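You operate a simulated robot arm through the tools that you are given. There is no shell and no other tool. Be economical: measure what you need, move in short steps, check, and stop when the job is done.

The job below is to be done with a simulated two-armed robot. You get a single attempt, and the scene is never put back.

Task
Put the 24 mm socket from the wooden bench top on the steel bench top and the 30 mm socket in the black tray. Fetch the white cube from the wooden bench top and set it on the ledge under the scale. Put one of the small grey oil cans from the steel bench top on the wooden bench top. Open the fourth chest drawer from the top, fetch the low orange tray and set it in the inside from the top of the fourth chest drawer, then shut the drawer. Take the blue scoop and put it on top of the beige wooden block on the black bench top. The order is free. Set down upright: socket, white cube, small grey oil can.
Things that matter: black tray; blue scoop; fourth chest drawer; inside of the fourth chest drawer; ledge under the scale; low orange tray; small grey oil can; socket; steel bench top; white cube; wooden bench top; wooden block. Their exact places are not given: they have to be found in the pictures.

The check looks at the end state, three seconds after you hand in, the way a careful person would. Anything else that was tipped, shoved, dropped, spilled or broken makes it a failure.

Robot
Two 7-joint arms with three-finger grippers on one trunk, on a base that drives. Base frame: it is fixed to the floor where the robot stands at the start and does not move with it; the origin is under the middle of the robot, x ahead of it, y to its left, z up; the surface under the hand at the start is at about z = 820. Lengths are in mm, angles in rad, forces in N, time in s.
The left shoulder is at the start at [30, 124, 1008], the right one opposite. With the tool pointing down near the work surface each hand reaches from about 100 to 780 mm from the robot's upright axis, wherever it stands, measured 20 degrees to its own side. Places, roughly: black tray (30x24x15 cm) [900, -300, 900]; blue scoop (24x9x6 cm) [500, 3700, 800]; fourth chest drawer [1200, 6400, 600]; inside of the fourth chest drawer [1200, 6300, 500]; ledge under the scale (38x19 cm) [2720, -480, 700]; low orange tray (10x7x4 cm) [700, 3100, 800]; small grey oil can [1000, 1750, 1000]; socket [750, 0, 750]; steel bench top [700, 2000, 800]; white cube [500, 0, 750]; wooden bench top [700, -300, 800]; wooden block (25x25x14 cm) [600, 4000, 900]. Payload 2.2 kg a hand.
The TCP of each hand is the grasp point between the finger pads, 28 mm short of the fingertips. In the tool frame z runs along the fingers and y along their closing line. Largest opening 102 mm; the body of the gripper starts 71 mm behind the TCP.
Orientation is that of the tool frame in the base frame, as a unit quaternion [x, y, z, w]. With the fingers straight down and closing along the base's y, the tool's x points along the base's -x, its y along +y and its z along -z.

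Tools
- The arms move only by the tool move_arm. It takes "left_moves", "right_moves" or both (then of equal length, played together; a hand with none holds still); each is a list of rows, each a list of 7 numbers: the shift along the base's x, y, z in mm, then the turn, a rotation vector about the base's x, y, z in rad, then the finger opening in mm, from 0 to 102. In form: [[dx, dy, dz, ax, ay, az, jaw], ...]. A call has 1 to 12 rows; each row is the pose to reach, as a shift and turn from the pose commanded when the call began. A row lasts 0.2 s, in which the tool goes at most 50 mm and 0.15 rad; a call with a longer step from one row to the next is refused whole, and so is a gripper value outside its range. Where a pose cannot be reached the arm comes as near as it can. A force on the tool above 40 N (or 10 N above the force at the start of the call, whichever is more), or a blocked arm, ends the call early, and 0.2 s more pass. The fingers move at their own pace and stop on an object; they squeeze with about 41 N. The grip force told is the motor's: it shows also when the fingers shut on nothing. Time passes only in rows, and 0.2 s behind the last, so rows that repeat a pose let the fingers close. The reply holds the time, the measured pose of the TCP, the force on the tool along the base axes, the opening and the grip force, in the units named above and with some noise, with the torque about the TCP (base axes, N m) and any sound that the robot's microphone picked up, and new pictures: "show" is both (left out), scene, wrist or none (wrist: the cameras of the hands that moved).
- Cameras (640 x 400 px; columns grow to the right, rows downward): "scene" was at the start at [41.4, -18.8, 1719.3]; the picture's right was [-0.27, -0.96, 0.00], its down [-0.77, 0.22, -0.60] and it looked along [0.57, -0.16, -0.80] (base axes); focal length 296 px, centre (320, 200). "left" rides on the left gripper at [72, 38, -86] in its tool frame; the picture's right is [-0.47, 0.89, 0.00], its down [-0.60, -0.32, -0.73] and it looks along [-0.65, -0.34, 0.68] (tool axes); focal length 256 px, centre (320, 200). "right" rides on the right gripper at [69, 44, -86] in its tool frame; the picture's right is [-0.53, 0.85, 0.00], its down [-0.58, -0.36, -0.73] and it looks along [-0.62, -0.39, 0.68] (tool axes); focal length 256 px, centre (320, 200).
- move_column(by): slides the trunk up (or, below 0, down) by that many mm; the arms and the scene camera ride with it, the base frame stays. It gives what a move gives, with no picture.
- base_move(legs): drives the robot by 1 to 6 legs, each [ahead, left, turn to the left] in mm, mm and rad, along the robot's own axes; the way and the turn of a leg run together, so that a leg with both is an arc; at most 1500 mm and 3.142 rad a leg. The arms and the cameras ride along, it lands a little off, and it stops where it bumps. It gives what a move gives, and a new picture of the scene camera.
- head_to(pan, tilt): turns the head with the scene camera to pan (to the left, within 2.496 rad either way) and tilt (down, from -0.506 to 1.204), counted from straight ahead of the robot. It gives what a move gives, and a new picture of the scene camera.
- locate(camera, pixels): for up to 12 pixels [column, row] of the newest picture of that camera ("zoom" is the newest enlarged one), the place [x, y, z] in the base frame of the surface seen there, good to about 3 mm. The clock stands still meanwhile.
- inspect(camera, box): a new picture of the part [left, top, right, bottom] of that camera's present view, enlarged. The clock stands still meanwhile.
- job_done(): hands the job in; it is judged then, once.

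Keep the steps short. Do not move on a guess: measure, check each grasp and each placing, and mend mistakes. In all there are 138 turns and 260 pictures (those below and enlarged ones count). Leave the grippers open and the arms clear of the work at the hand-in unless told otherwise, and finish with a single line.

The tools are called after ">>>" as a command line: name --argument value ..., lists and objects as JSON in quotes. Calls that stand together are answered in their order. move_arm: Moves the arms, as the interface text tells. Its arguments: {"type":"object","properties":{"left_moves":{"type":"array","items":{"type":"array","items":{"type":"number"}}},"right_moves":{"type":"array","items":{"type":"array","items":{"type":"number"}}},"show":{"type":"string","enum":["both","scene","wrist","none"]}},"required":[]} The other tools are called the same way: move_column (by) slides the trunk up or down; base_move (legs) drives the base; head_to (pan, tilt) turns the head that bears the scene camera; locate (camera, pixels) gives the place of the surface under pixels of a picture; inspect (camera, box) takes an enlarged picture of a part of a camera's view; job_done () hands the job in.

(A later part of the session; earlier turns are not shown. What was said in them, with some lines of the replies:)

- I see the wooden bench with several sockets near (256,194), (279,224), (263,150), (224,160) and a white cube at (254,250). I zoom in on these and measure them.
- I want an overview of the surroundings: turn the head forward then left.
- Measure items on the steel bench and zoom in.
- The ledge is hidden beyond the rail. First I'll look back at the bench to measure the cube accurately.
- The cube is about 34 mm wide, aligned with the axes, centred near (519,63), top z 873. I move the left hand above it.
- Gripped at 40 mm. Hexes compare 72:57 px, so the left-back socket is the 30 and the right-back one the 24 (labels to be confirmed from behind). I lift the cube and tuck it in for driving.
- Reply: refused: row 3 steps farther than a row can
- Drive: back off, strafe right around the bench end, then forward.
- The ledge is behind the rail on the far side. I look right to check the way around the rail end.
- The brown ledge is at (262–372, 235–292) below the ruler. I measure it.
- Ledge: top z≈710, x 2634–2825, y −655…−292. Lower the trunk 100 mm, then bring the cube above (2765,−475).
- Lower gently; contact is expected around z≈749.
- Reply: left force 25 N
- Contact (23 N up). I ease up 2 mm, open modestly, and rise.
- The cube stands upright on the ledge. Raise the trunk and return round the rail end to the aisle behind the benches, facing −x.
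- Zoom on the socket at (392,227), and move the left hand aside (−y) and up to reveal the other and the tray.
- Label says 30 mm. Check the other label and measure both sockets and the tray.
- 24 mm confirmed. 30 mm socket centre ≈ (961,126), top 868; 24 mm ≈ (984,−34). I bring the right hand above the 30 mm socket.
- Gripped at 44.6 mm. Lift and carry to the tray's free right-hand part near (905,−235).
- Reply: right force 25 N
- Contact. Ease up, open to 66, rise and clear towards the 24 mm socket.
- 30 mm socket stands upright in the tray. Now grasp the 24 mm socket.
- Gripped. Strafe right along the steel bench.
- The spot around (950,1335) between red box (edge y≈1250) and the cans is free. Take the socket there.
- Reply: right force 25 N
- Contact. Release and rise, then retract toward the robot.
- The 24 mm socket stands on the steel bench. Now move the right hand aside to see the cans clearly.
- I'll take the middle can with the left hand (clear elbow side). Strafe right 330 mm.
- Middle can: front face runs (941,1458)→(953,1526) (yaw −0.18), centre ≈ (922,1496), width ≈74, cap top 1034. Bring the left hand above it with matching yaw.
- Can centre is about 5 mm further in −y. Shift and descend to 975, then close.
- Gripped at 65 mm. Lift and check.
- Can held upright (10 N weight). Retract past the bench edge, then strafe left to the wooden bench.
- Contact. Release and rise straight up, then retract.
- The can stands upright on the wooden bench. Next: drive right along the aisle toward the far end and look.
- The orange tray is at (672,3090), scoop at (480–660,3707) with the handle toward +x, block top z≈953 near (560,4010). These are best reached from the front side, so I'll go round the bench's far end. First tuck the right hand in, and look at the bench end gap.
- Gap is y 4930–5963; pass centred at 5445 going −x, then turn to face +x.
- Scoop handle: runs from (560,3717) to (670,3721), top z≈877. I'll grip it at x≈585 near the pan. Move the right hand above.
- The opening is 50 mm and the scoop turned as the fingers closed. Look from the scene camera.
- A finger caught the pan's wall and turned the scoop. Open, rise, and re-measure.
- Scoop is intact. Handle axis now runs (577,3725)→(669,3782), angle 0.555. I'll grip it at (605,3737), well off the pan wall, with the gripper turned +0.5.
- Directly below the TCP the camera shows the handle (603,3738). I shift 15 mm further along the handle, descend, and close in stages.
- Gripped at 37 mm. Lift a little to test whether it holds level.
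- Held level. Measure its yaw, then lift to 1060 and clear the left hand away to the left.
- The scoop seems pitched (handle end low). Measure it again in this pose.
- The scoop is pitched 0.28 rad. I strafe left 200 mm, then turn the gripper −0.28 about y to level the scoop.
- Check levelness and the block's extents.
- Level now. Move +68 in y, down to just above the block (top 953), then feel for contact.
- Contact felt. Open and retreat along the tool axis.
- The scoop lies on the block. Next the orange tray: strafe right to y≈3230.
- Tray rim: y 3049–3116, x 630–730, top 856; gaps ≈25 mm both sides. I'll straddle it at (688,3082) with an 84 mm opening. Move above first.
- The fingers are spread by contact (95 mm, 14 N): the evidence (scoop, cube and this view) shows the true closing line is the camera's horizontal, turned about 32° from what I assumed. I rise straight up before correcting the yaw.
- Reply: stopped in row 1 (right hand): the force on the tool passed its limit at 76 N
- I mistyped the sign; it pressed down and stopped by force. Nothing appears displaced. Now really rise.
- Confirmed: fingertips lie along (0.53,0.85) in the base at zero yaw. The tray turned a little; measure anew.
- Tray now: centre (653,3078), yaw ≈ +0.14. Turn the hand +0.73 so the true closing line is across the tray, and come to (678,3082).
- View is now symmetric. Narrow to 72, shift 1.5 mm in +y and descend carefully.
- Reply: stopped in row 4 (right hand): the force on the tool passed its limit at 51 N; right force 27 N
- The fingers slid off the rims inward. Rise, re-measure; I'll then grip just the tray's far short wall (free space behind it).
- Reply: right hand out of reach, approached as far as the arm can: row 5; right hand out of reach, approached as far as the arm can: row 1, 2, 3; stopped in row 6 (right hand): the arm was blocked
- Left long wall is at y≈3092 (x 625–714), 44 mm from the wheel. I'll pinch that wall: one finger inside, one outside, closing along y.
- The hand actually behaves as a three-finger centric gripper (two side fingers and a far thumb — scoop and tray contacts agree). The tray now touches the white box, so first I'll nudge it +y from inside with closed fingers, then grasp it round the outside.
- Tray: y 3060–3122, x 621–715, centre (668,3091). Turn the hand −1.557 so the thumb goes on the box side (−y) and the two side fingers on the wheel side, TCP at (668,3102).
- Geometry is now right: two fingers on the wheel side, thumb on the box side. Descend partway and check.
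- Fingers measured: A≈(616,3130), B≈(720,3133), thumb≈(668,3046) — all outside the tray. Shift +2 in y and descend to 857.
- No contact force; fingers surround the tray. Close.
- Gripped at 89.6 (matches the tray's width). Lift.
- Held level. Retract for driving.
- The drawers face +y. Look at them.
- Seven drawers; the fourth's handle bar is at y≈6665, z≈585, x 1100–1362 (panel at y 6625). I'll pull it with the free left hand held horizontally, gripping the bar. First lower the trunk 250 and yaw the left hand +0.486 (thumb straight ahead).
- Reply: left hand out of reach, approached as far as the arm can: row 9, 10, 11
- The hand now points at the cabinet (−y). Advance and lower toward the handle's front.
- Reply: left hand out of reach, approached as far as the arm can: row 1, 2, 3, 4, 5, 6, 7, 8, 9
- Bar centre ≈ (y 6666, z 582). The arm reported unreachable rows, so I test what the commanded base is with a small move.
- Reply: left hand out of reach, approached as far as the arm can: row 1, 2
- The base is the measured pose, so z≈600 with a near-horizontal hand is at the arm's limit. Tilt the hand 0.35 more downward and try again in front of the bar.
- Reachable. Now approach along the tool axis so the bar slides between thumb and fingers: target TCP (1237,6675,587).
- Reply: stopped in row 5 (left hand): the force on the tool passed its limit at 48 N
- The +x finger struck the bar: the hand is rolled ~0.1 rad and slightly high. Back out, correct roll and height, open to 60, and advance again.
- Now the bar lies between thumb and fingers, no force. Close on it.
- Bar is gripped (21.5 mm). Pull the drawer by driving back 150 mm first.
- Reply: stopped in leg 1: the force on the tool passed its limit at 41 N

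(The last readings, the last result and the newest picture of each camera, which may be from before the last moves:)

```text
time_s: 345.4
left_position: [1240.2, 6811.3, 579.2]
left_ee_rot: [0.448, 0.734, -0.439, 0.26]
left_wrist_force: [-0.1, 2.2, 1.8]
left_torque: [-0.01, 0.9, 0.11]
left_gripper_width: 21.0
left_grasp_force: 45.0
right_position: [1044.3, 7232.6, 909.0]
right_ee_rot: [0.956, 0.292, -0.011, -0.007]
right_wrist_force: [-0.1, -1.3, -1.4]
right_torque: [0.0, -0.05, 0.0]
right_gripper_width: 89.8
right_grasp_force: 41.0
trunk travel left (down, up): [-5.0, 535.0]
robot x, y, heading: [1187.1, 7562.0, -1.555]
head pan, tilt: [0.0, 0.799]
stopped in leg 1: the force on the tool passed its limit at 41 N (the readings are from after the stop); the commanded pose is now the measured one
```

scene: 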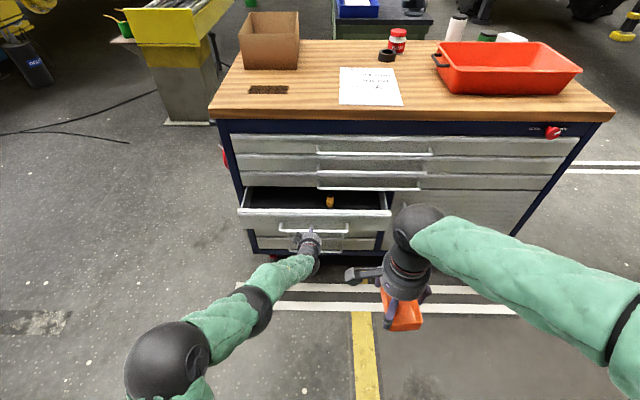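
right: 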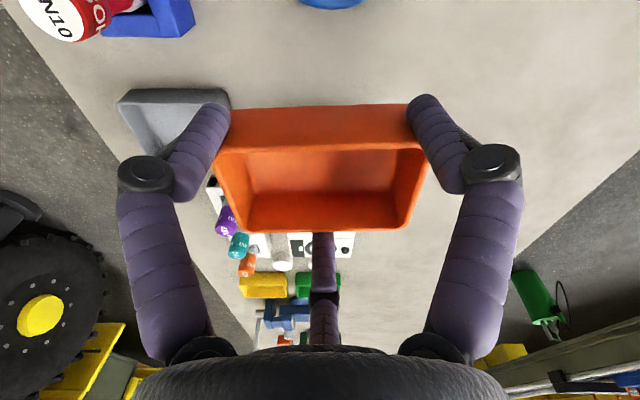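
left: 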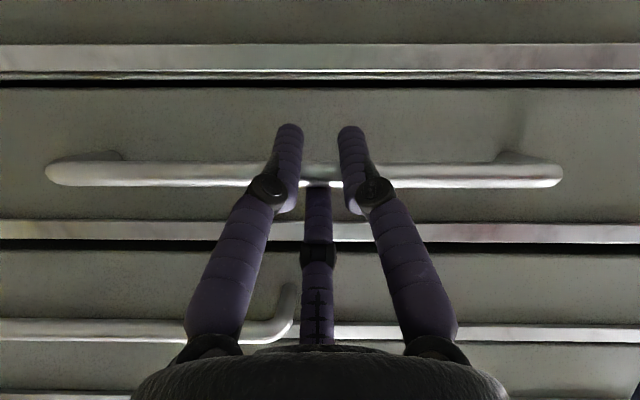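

The drawer opens. Continue pulling.

>>> base_move --legs '[[-80, 0, 0], [-80, 0, 0]]'

```text
time_s: 347.1
left_position: [1239.6, 6969.9, 578.2]
left_ee_rot: [0.445, 0.735, -0.439, 0.262]
left_wrist_force: [23.3, 2.0, -1.6]
left_torque: [0.03, 0.74, 0.83]
left_gripper_width: 21.0
left_grasp_force: 45.1
right_position: [1040.7, 7389.5, 909.0]
right_ee_rot: [0.956, 0.292, -0.012, -0.008]
right_wrist_force: [0.1, -0.1, -1.0]
right_torque: [-0.02, 0.0, -0.04]
right_gripper_width: 90.1
right_grasp_force: 40.6
trunk travel left (down, up): [-5.0, 535.0]
robot x, y, heading: [1188.0, 7715.9, -1.547]
head pan, tilt: [0.0, 0.799]
```

scene: 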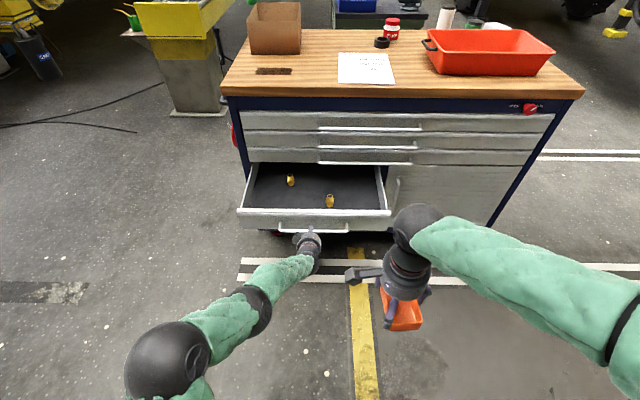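

Opened ~290 mm; two small items lie inside. Release the bar, back the left hand off along its axis, and measure the interior.

>>> move_arm --left_moves '[[0, 0, 0, 0, 0, 0, 40], [0, 0, 0, 0, 0, 0, 60], [0, 0, 0, 0, 0, 0, 60], [0, 27, 14, 0, 0, 0, 60], [0, 60, 30, 0, 0, 0, 60], [0, 95, 48, 0, 0, 0, 60], [10, 125, 80, 0, 0, 0, 60], [30, 140, 120, 0, 0, 0, 60], [60, 150, 155, 0, 0, 0, 60], [95, 160, 180, 0, 0, 0, 60]]' --show "scene"

>>> locate --camera "scene" --pixels '[[290, 180], [330, 200], [260, 170], [300, 200], [360, 200], [350, 175], [375, 205], [250, 200], [315, 207], [315, 212], [310, 165], [315, 228]]'

>>> inspect --camera "scene" --box '[230, 150, 400, 250]'

```text
time_s: 349.3
left_position: [1335.5, 7128.5, 758.5]
left_ee_rot: [0.446, 0.735, -0.438, 0.263]
left_wrist_force: [0.0, 0.7, 0.0]
left_torque: [-0.01, -0.01, -0.04]
left_gripper_width: 59.7
left_grasp_force: 0.0
right_position: [1040.4, 7390.5, 908.9]
right_ee_rot: [0.956, 0.293, -0.011, -0.006]
right_wrist_force: [-1.1, -0.3, -0.8]
right_torque: [-0.03, -0.02, 0.01]
right_gripper_width: 89.6
right_grasp_force: 41.1
trunk travel left (down, up): [-5.0, 535.0]
robot x, y, heading: [1193.4, 7720.4, -1.55]
head pan, tilt: [0.0, 0.799]
```

scene: 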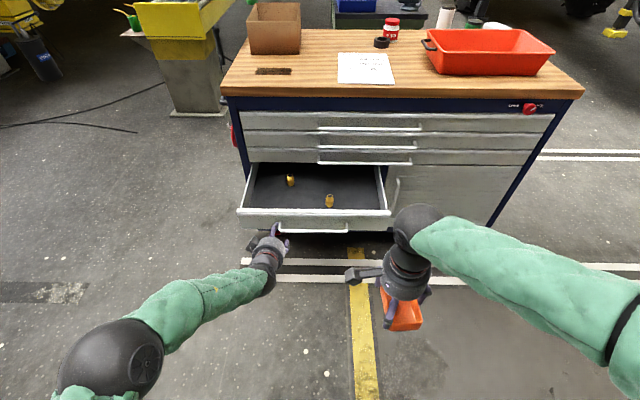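

```text
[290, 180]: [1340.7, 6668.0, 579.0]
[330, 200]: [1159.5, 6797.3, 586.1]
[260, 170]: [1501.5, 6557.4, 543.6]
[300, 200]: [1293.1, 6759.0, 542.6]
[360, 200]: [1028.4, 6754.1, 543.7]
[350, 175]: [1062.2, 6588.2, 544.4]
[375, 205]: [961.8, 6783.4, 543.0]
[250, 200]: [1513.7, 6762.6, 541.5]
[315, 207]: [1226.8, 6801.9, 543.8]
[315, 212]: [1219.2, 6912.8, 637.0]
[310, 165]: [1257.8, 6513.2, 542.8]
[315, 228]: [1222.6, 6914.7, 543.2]
```

```text
3.76 times, centred on (315, 200) of scene
```

zoom: 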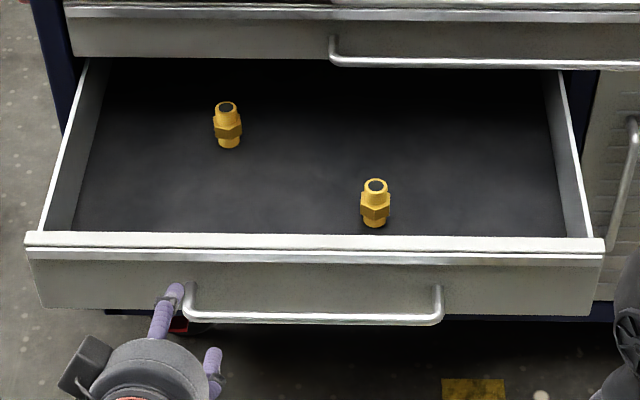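

Drawer interior: floor z≈543, front panel top 637 at y≈6890–6915; fittings at (1340,6668) and (1160,6797). Free spot for the tray around (1254,6785). First draw the left hand back and aside, then drive forward 280.

>>> move_arm --left_moves '[[25, 25, 20, 0, 0, 0, 60], [50, 50, 40, 0, 0, 0, 60], [75, 75, 60, 0, 0, 0, 60], [100, 100, 80, 0, 0, 0, 60], [125, 125, 100, 0, 0, 0, 60], [150, 140, 120, 0, 0, 0, 60]]' --show "none"

>>> base_move --legs '[[280, 0, -0.02]]'

```text
time_s: 350.7
left_position: [1485.9, 7268.7, 878.6]
left_ee_rot: [0.444, 0.737, -0.437, 0.261]
left_wrist_force: [4.6, 0.2, 9.6]
left_torque: [0.75, 0.11, -0.27]
left_gripper_width: 59.9
left_grasp_force: 0.0
left hand out of reach, approached as far as the arm can: row 3, 4, 5
right_position: [1040.8, 7390.0, 907.9]
right_ee_rot: [0.956, 0.293, -0.011, -0.008]
right_wrist_force: [0.3, -1.0, -0.5]
right_torque: [0.06, -0.02, -0.01]
right_gripper_width: 89.7
right_grasp_force: 40.8
trunk travel left (down, up): [-5.0, 535.0]
robot x, y, heading: [1188.5, 7717.2, -1.555]
head pan, tilt: [0.0, 0.799]
```

```text
time_s: 352.7
left_position: [1481.0, 6985.2, 878.1]
left_ee_rot: [0.451, 0.732, -0.44, 0.259]
left_wrist_force: [-0.8, -0.2, -0.7]
left_torque: [-0.02, -0.01, 0.0]
left_gripper_width: 59.9
left_grasp_force: 0.1
right_position: [1038.1, 7112.0, 909.1]
right_ee_rot: [0.959, 0.284, -0.012, -0.006]
right_wrist_force: [-0.7, 0.1, -0.9]
right_torque: [0.0, -0.03, 0.01]
right_gripper_width: 89.5
right_grasp_force: 41.1
trunk travel left (down, up): [-5.0, 535.0]
robot x, y, heading: [1192.5, 7437.1, -1.566]
head pan, tilt: [0.0, 0.799]
```

scene: 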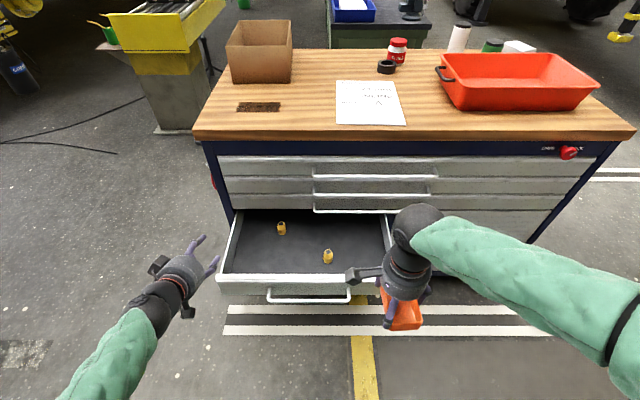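

Place it at the drawer's right part, TCP (1062,6785): clear of fitting (1160,6797) and wall (~955). Move over and down partway.

>>> move_arm --right_moves '[[4, -47, 0, 0, 0, 0, 60], [8, -94, 0, 0, 0, 0, 60], [12, -141, 0, 0, 0, 0, 60], [16, -188, 0, 0, 0, 0, 60], [20, -235, 0, 0, 0, 0, 60], [24, -282, -10, 0, 0, 0, 60], [24, -325, -30, 0, 0, 0, 60], [24, -325, -80, 0, 0, 0, 60], [24, -325, -130, 0, 0, 0, 60], [24, -325, -180, 0, 0, 0, 60], [24, -325, -230, 0, 0, 0, 60], [24, -325, -260, 0, 0, 0, 60]]'

>>> inspect --camera "scene" --box '[220, 190, 420, 310]'

```text
time_s: 355.3
left_position: [1481.1, 6983.7, 877.0]
left_ee_rot: [0.452, 0.732, -0.44, 0.258]
left_wrist_force: [0.9, -0.7, 0.1]
left_torque: [0.03, 0.07, 0.0]
left_gripper_width: 60.1
left_grasp_force: 0.1
right_position: [1060.8, 6785.2, 647.2]
right_ee_rot: [0.959, 0.284, -0.011, -0.006]
right_wrist_force: [1.1, -0.9, -0.5]
right_torque: [0.02, -0.02, 0.0]
right_gripper_width: 89.8
right_grasp_force: 40.9
trunk travel left (down, up): [-5.0, 535.0]
robot x, y, heading: [1196.6, 7433.5, -1.567]
head pan, tilt: [0.0, 0.799]
```

scene: 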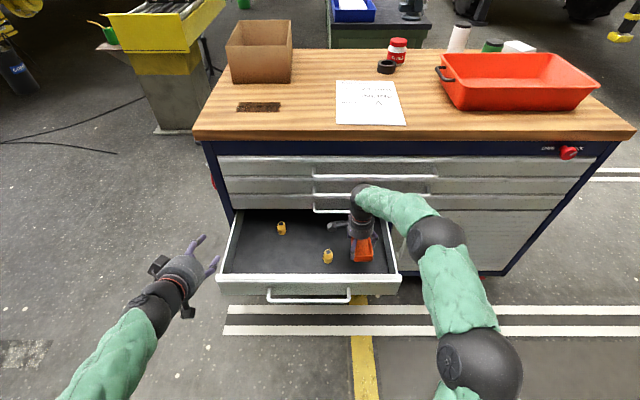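
right: 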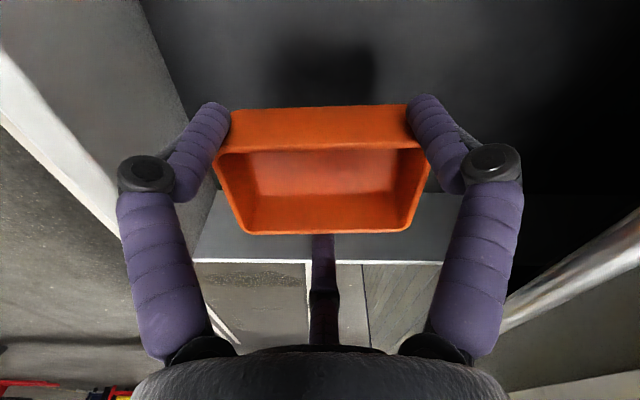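

```text
3.20 times, centred on (320, 250) of scene
```

zoom: 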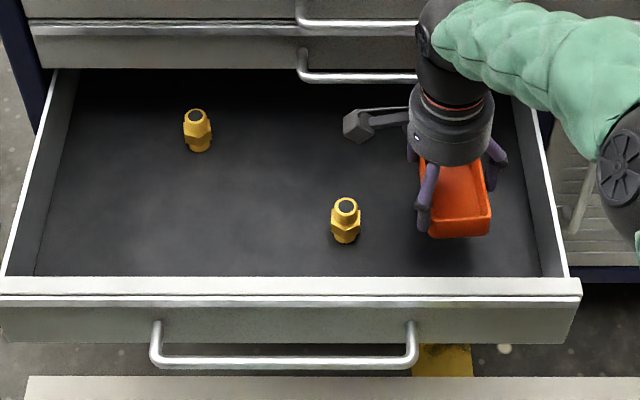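

>>> move_arm --right_moves '[[0, 0, -30, 0, 0, 0, 60], [0, 0, -58, 0, 0, 0, 60], [0, 0, -62, 0, 0, 0, 60], [0, 0, -65, 0, 0, 0, 60], [0, 0, -67, 0, 0, 0, 60]]' --show "none"

```text
time_s: 356.5
left_position: [1481.2, 6984.1, 878.4]
left_ee_rot: [0.451, 0.731, -0.441, 0.259]
left_wrist_force: [-0.3, -0.5, 0.2]
left_torque: [0.02, 0.04, 0.02]
left_gripper_width: 59.8
left_grasp_force: 0.0
right_position: [1062.9, 6786.3, 582.0]
right_ee_rot: [0.959, 0.284, -0.01, -0.006]
right_wrist_force: [0.0, 0.7, 1.4]
right_torque: [-0.1, -0.09, 0.04]
right_gripper_width: 89.7
right_grasp_force: 41.1
trunk travel left (down, up): [-5.0, 535.0]
robot x, y, heading: [1193.8, 7436.3, -1.573]
head pan, tilt: [0.0, 0.799]
```

Near contact. Release and rise straight up, then retract toward the robot.

>>> move_arm --right_moves '[[0, 0, -1, 0, 0, 0, 60], [0, 0, -1, 0, 0, 0, 95], [0, 0, -1, 0, 0, 0, 102], [0, 0, -1, 0, 0, 0, 102], [0, 0, 35, 0, 0, 0, 102], [0, 0, 80, 0, 0, 0, 102], [0, 0, 125, 0, 0, 0, 102], [0, 0, 170, 0, 0, 0, 102], [0, 10, 215, 0, 0, 0, 102], [0, 45, 245, 0, 0, 0, 102], [0, 90, 260, 0, 0, 0, 102], [0, 140, 265, 0, 0, 0, 102]]' --show "scene"

>>> inspect --camera "scene" --box '[220, 190, 420, 310]'

```text
refused: row 12 steps farther than a row can; nothing moved
```

```text
3.20 times, centred on (320, 250) of scene
```

zoom: 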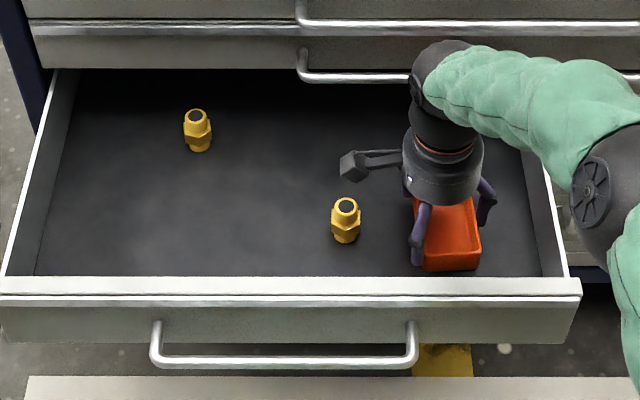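

>>> move_arm --right_moves '[[0, 0, -1, 0, 0, 0, 60], [0, 0, -1, 0, 0, 0, 95], [0, 0, -1, 0, 0, 0, 102], [0, 0, -1, 0, 0, 0, 102], [0, 0, 35, 0, 0, 0, 102], [0, 0, 80, 0, 0, 0, 102], [0, 0, 125, 0, 0, 0, 102], [0, 0, 170, 0, 0, 0, 102], [0, 10, 215, 0, 0, 0, 102], [0, 45, 245, 0, 0, 0, 102], [0, 90, 260, 0, 0, 0, 102], [0, 138, 260, 0, 0, 0, 102]]' --show "scene"

>>> inspect --camera "scene" --box '[220, 190, 420, 310]'

```text
time_s: 359.1
left_position: [1480.9, 6984.9, 879.4]
left_ee_rot: [0.452, 0.731, -0.441, 0.26]
left_wrist_force: [0.0, 0.4, 0.1]
left_torque: [0.0, 0.0, 0.0]
left_gripper_width: 60.0
left_grasp_force: 0.1
right_position: [1062.7, 6926.6, 842.9]
right_ee_rot: [0.959, 0.285, -0.011, -0.006]
right_wrist_force: [1.0, -0.1, -0.3]
right_torque: [0.0, -0.02, -0.01]
right_gripper_width: 101.8
right_grasp_force: 0.0
trunk travel left (down, up): [-5.0, 535.0]
robot x, y, heading: [1187.6, 7438.5, -1.57]
head pan, tilt: [0.0, 0.799]
```

scene: 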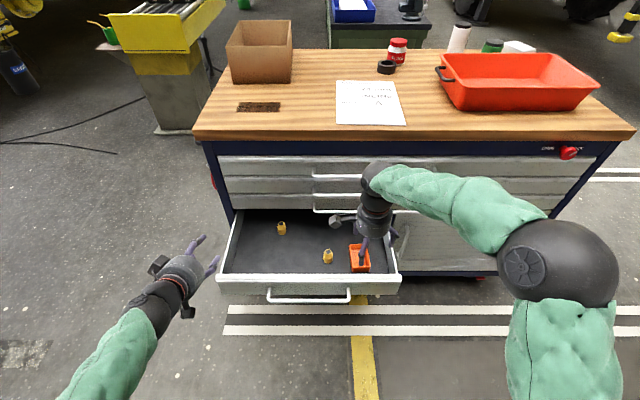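

```text
3.20 times, centred on (320, 250) of scene
```

zoom: 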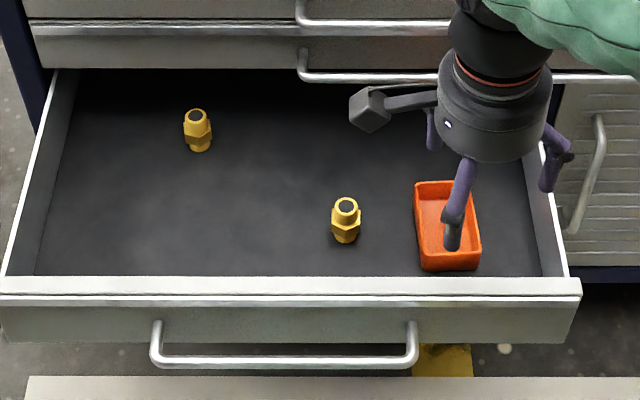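

The tray sits flat in the drawer. Next: retract the right hand, back off 245 mm, and bring the left hand (fingers closed) to push the drawer's front shut.

>>> move_arm --right_moves '[[0, 45, 15, 0, 0, 0, 100], [0, 90, 30, 0, 0, 0, 100], [0, 135, 45, 0, 0, 0, 100], [-10, 180, 60, 0, 0, 0, 100]]' --show "none"

>>> base_move --legs '[[-245, 0, 0]]'

>>> move_arm --left_moves '[[-35, -30, -15, 0, 0, 0, 30], [-70, -60, -30, 0, 0, 0, 5], [-105, -90, -45, 0, 0, 0, 5], [-140, -115, -65, 0, 0, 0, 5], [-175, -140, -90, 0, 0, 0, 5], [-205, -165, -120, 0, 0, 0, 5], [-225, -185, -155, 0, 0, 0, 5], [-240, -200, -190, 0, 0, 0, 5], [-243, -215, -220, 0, 0, 0, 5]]' --show "scene"

```text
time_s: 360.1
left_position: [1481.1, 6984.6, 878.4]
left_ee_rot: [0.451, 0.731, -0.441, 0.259]
left_wrist_force: [0.0, -0.6, 0.1]
left_torque: [0.0, 0.01, -0.01]
left_gripper_width: 60.1
left_grasp_force: 0.0
right_position: [1053.2, 7107.7, 902.8]
right_ee_rot: [0.958, 0.285, -0.011, -0.006]
right_wrist_force: [-0.7, -0.1, 0.6]
right_torque: [0.03, -0.01, 0.02]
right_gripper_width: 99.9
right_grasp_force: 0.0
trunk travel left (down, up): [-5.0, 535.0]
robot x, y, heading: [1191.3, 7439.5, -1.565]
head pan, tilt: [0.0, 0.799]
```

```text
time_s: 361.9
left_position: [1481.3, 7234.8, 878.7]
left_ee_rot: [0.45, 0.732, -0.44, 0.26]
left_wrist_force: [0.2, 0.6, 0.0]
left_torque: [-0.01, -0.02, 0.0]
left_gripper_width: 60.1
left_grasp_force: 0.0
right_position: [1054.3, 7354.8, 902.9]
right_ee_rot: [0.958, 0.287, -0.011, -0.006]
right_wrist_force: [-0.2, 0.0, 0.1]
right_torque: [0.0, 0.02, -0.03]
right_gripper_width: 99.6
right_grasp_force: 0.0
trunk travel left (down, up): [-5.0, 535.0]
robot x, y, heading: [1193.1, 7687.3, -1.56]
head pan, tilt: [0.0, 0.799]
```

scene: 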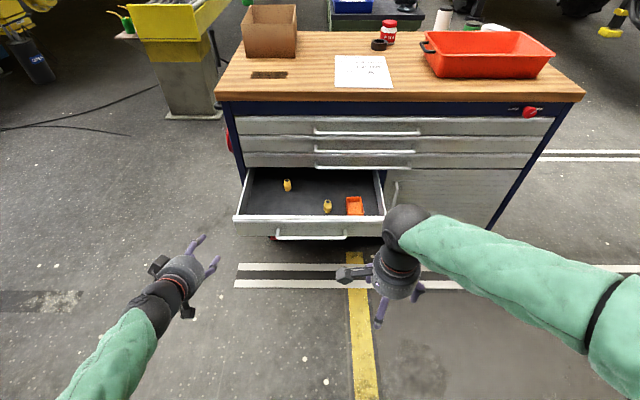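

```text
time_s: 363.9
left_position: [1239.5, 7017.8, 657.9]
left_ee_rot: [0.45, 0.732, -0.44, 0.261]
left_wrist_force: [0.0, 0.1, 0.1]
left_torque: [0.0, 0.0, 0.01]
left_gripper_width: 5.2
left_grasp_force: 0.0
left hand out of reach, approached as far as the arm can: row 1, 2
right_position: [1055.6, 7355.1, 903.2]
right_ee_rot: [0.958, 0.287, -0.011, -0.006]
right_wrist_force: [-0.2, 0.2, 0.4]
right_torque: [0.0, -0.01, 0.01]
right_gripper_width: 100.0
right_grasp_force: 0.0
trunk travel left (down, up): [-5.0, 535.0]
robot x, y, heading: [1190.1, 7688.6, -1.561]
head pan, tilt: [0.0, 0.799]
```

scene: 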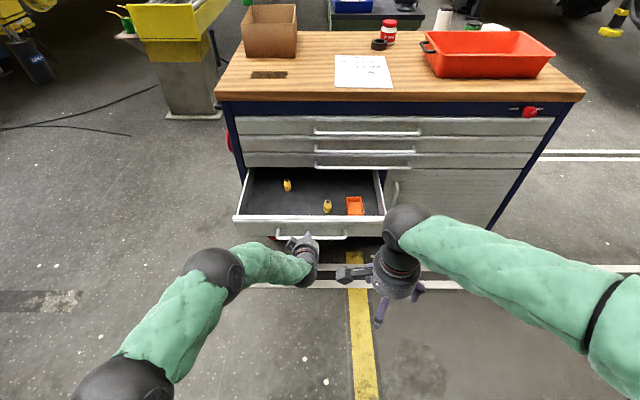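

>>> move_arm --left_moves '[[0, -25, -15, 0, 0, 0, 0], [0, -50, -28, 0, 0, 0, 0], [0, -68, -37, 0, 0, 0, 0]]' --show "wrist"

>>> base_move --legs '[[130, 0, -0.01], [110, 0, 0]]'

```text
time_s: 364.7
left_position: [1237.5, 6952.0, 620.9]
left_ee_rot: [0.45, 0.732, -0.44, 0.26]
left_wrist_force: [0.7, -0.3, 0.3]
left_torque: [0.02, -0.03, 0.0]
left_gripper_width: 2.1
left_grasp_force: 31.3
right_position: [1054.9, 7354.8, 902.4]
right_ee_rot: [0.958, 0.288, -0.011, -0.006]
right_wrist_force: [0.5, 0.0, -0.9]
right_torque: [0.03, -0.01, 0.0]
right_gripper_width: 99.9
right_grasp_force: 0.0
trunk travel left (down, up): [-5.0, 535.0]
robot x, y, heading: [1190.2, 7689.3, -1.563]
head pan, tilt: [0.0, 0.799]
```

left: 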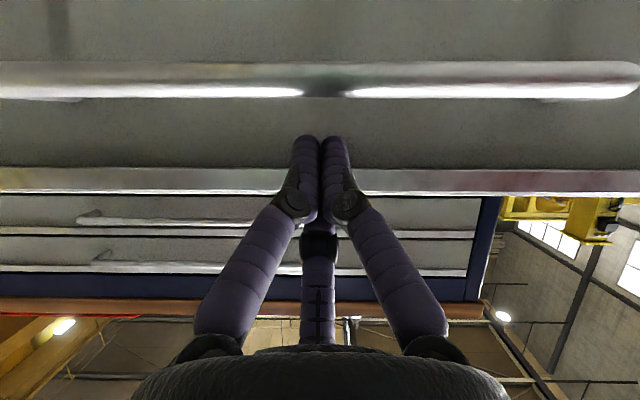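

```text
time_s: 366.8
left_position: [1230.3, 6708.1, 619.2]
left_ee_rot: [0.453, 0.731, -0.44, 0.257]
left_wrist_force: [0.4, -0.3, 0.5]
left_torque: [0.01, -0.01, -0.01]
left_gripper_width: 2.2
left_grasp_force: 30.8
right_position: [1050.6, 7111.8, 901.4]
right_ee_rot: [0.959, 0.282, -0.011, -0.007]
right_wrist_force: [0.3, -1.0, -0.5]
right_torque: [0.02, -0.01, 0.0]
right_gripper_width: 100.0
right_grasp_force: 0.0
trunk travel left (down, up): [-5.0, 535.0]
robot x, y, heading: [1194.2, 7442.1, -1.574]
head pan, tilt: [0.0, 0.799]
```

scene: 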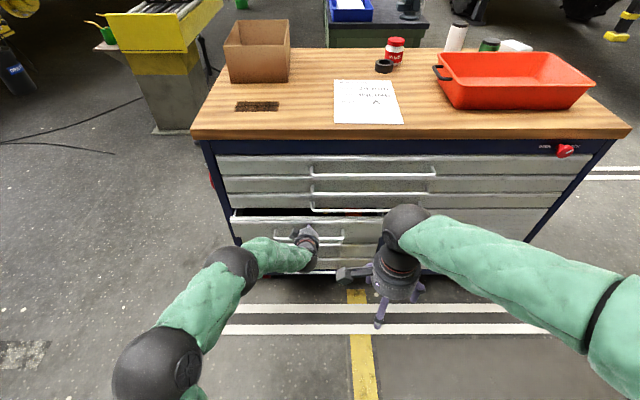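

>>> base_move --legs '[[35, 0, 0], [15, 0, 0], [12, 0, 0]]'

>>> inspect --camera "scene" --box '[200, 170, 420, 300]'

```text
time_s: 368.5
left_position: [1227.3, 6653.4, 614.5]
left_ee_rot: [0.458, 0.731, -0.437, 0.254]
left_wrist_force: [-0.4, 5.6, 1.4]
left_torque: [-0.07, -0.01, 0.0]
left_gripper_width: 2.1
left_grasp_force: 31.5
right_position: [1050.2, 7050.4, 902.7]
right_ee_rot: [0.959, 0.283, -0.011, -0.006]
right_wrist_force: [-0.3, -0.4, 0.0]
right_torque: [0.02, -0.02, 0.02]
right_gripper_width: 99.9
right_grasp_force: 0.0
trunk travel left (down, up): [-5.0, 535.0]
robot x, y, heading: [1189.3, 7379.1, -1.574]
head pan, tilt: [0.0, 0.799]
stopped in leg 3: the force on the tool passed its limit at 87 N (the readings are from after the stop); the commanded pose is now the measured one
```

scene: 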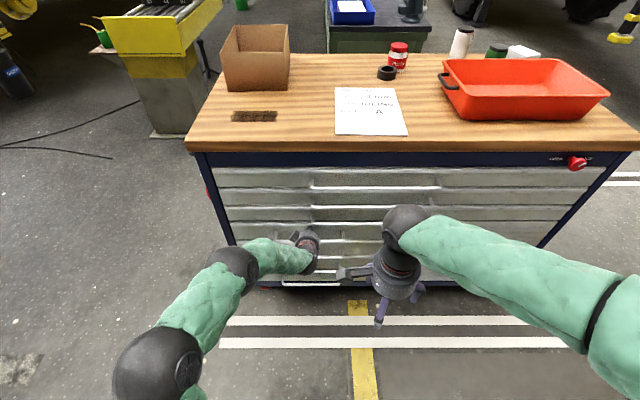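

```text
2.91 times, centred on (310, 235) of scene
```

zoom: 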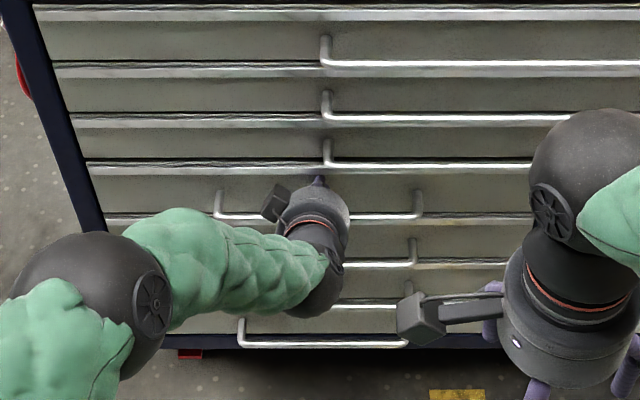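

The drawer hit its stop. Back away and verify the panel is flush.

>>> base_move --legs '[[-300, 0, 0]]'

>>> locate --camera "scene" --pixels '[[265, 187], [280, 192], [260, 195], [265, 180], [265, 205], [360, 195], [340, 190]]'

>>> inspect --camera "scene" --box '[210, 120, 430, 260]'

```text
time_s: 370.6
left_position: [1225.2, 6953.3, 615.0]
left_ee_rot: [0.459, 0.73, -0.438, 0.253]
left_wrist_force: [-0.4, 0.1, -0.3]
left_torque: [0.05, 0.01, 0.05]
left_gripper_width: 2.0
left_grasp_force: 32.1
right_position: [1050.3, 7352.8, 902.8]
right_ee_rot: [0.96, 0.279, -0.011, -0.005]
right_wrist_force: [0.7, 0.7, 0.9]
right_torque: [-0.02, -0.03, 0.04]
right_gripper_width: 99.9
right_grasp_force: 0.0
trunk travel left (down, up): [-5.0, 535.0]
robot x, y, heading: [1193.2, 7683.0, -1.577]
head pan, tilt: [0.0, 0.799]
```

scene: 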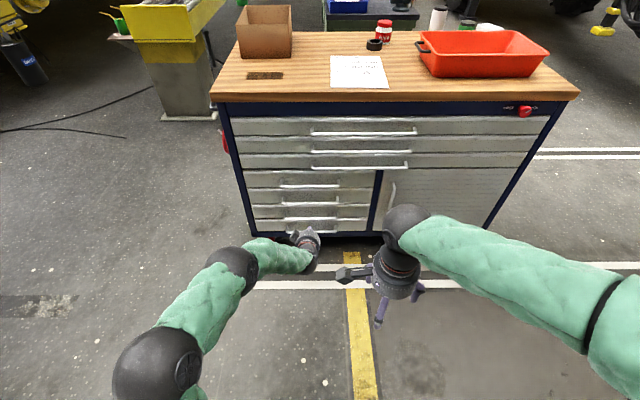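

```text
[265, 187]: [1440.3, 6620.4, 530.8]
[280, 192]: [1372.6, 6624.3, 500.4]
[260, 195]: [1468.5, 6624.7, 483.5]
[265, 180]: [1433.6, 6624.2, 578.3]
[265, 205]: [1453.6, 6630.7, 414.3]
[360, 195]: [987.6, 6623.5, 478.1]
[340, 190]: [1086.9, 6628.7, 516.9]
```

```text
2.86 times, centred on (320, 190) of scene
```

zoom: 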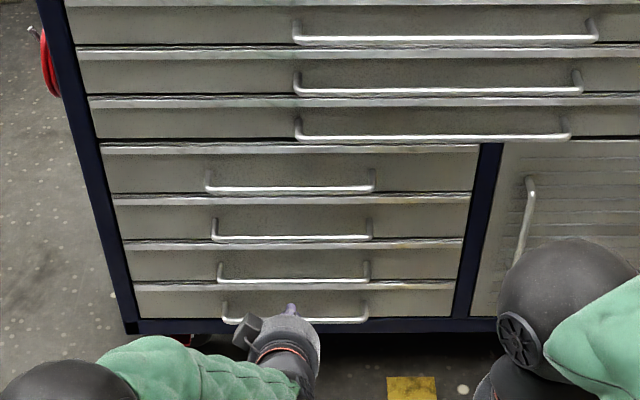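

Panel 4 is flush (y≈6624). Open the left gripper and finish clear of the work.

>>> move_arm --left_moves '[[0, 30, 15, 0, 0, 0, 60], [0, 60, 30, 0, 0, 0, 100], [0, 90, 45, 0, 0, 0, 100]]' --show "none"

>>> base_move --legs '[[-200, 0, 0]]'

```text
time_s: 371.4
left_position: [1223.9, 7043.4, 660.7]
left_ee_rot: [0.46, 0.73, -0.438, 0.253]
left_wrist_force: [0.5, 0.2, -0.3]
left_torque: [0.04, 0.03, 0.0]
left_gripper_width: 100.0
left_grasp_force: 0.0
right_position: [1050.6, 7352.8, 902.1]
right_ee_rot: [0.96, 0.28, -0.011, -0.005]
right_wrist_force: [-0.4, -0.1, 0.4]
right_torque: [-0.01, -0.05, 0.01]
right_gripper_width: 100.1
right_grasp_force: 0.0
trunk travel left (down, up): [-5.0, 535.0]
robot x, y, heading: [1195.2, 7680.5, -1.58]
head pan, tilt: [0.0, 0.799]
```

```text
time_s: 373.0
left_position: [1224.7, 7242.6, 659.3]
left_ee_rot: [0.46, 0.73, -0.438, 0.252]
left_wrist_force: [1.0, -0.2, 0.7]
left_torque: [-0.02, 0.03, 0.02]
left_gripper_width: 99.9
left_grasp_force: 0.0
right_position: [1052.1, 7552.1, 901.7]
right_ee_rot: [0.96, 0.279, -0.011, -0.006]
right_wrist_force: [0.3, 0.0, 0.1]
right_torque: [-0.01, 0.0, 0.0]
right_gripper_width: 99.9
right_grasp_force: 0.1
trunk travel left (down, up): [-5.0, 535.0]
robot x, y, heading: [1193.3, 7879.4, -1.581]
head pan, tilt: [0.0, 0.799]
```

scene: 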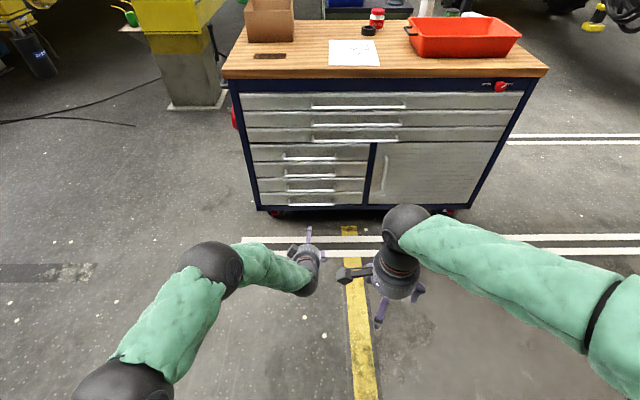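

Everything is in place, the grippers are open and the arms are clear. Handing in.

>>> job_done

```text
The job is handed in.
```

All six parts of the job are done and handed in: the 24 mm and 30 mm sockets, white cube and oil can stand upright in their places, the scoop lies on the wooden block, and the orange tray is in the shut fourth drawer; while I was gripping them, the scoop got turned and the orange tray pushed about (once pressed at 76 N), but I saw no damage and nothing else moved.
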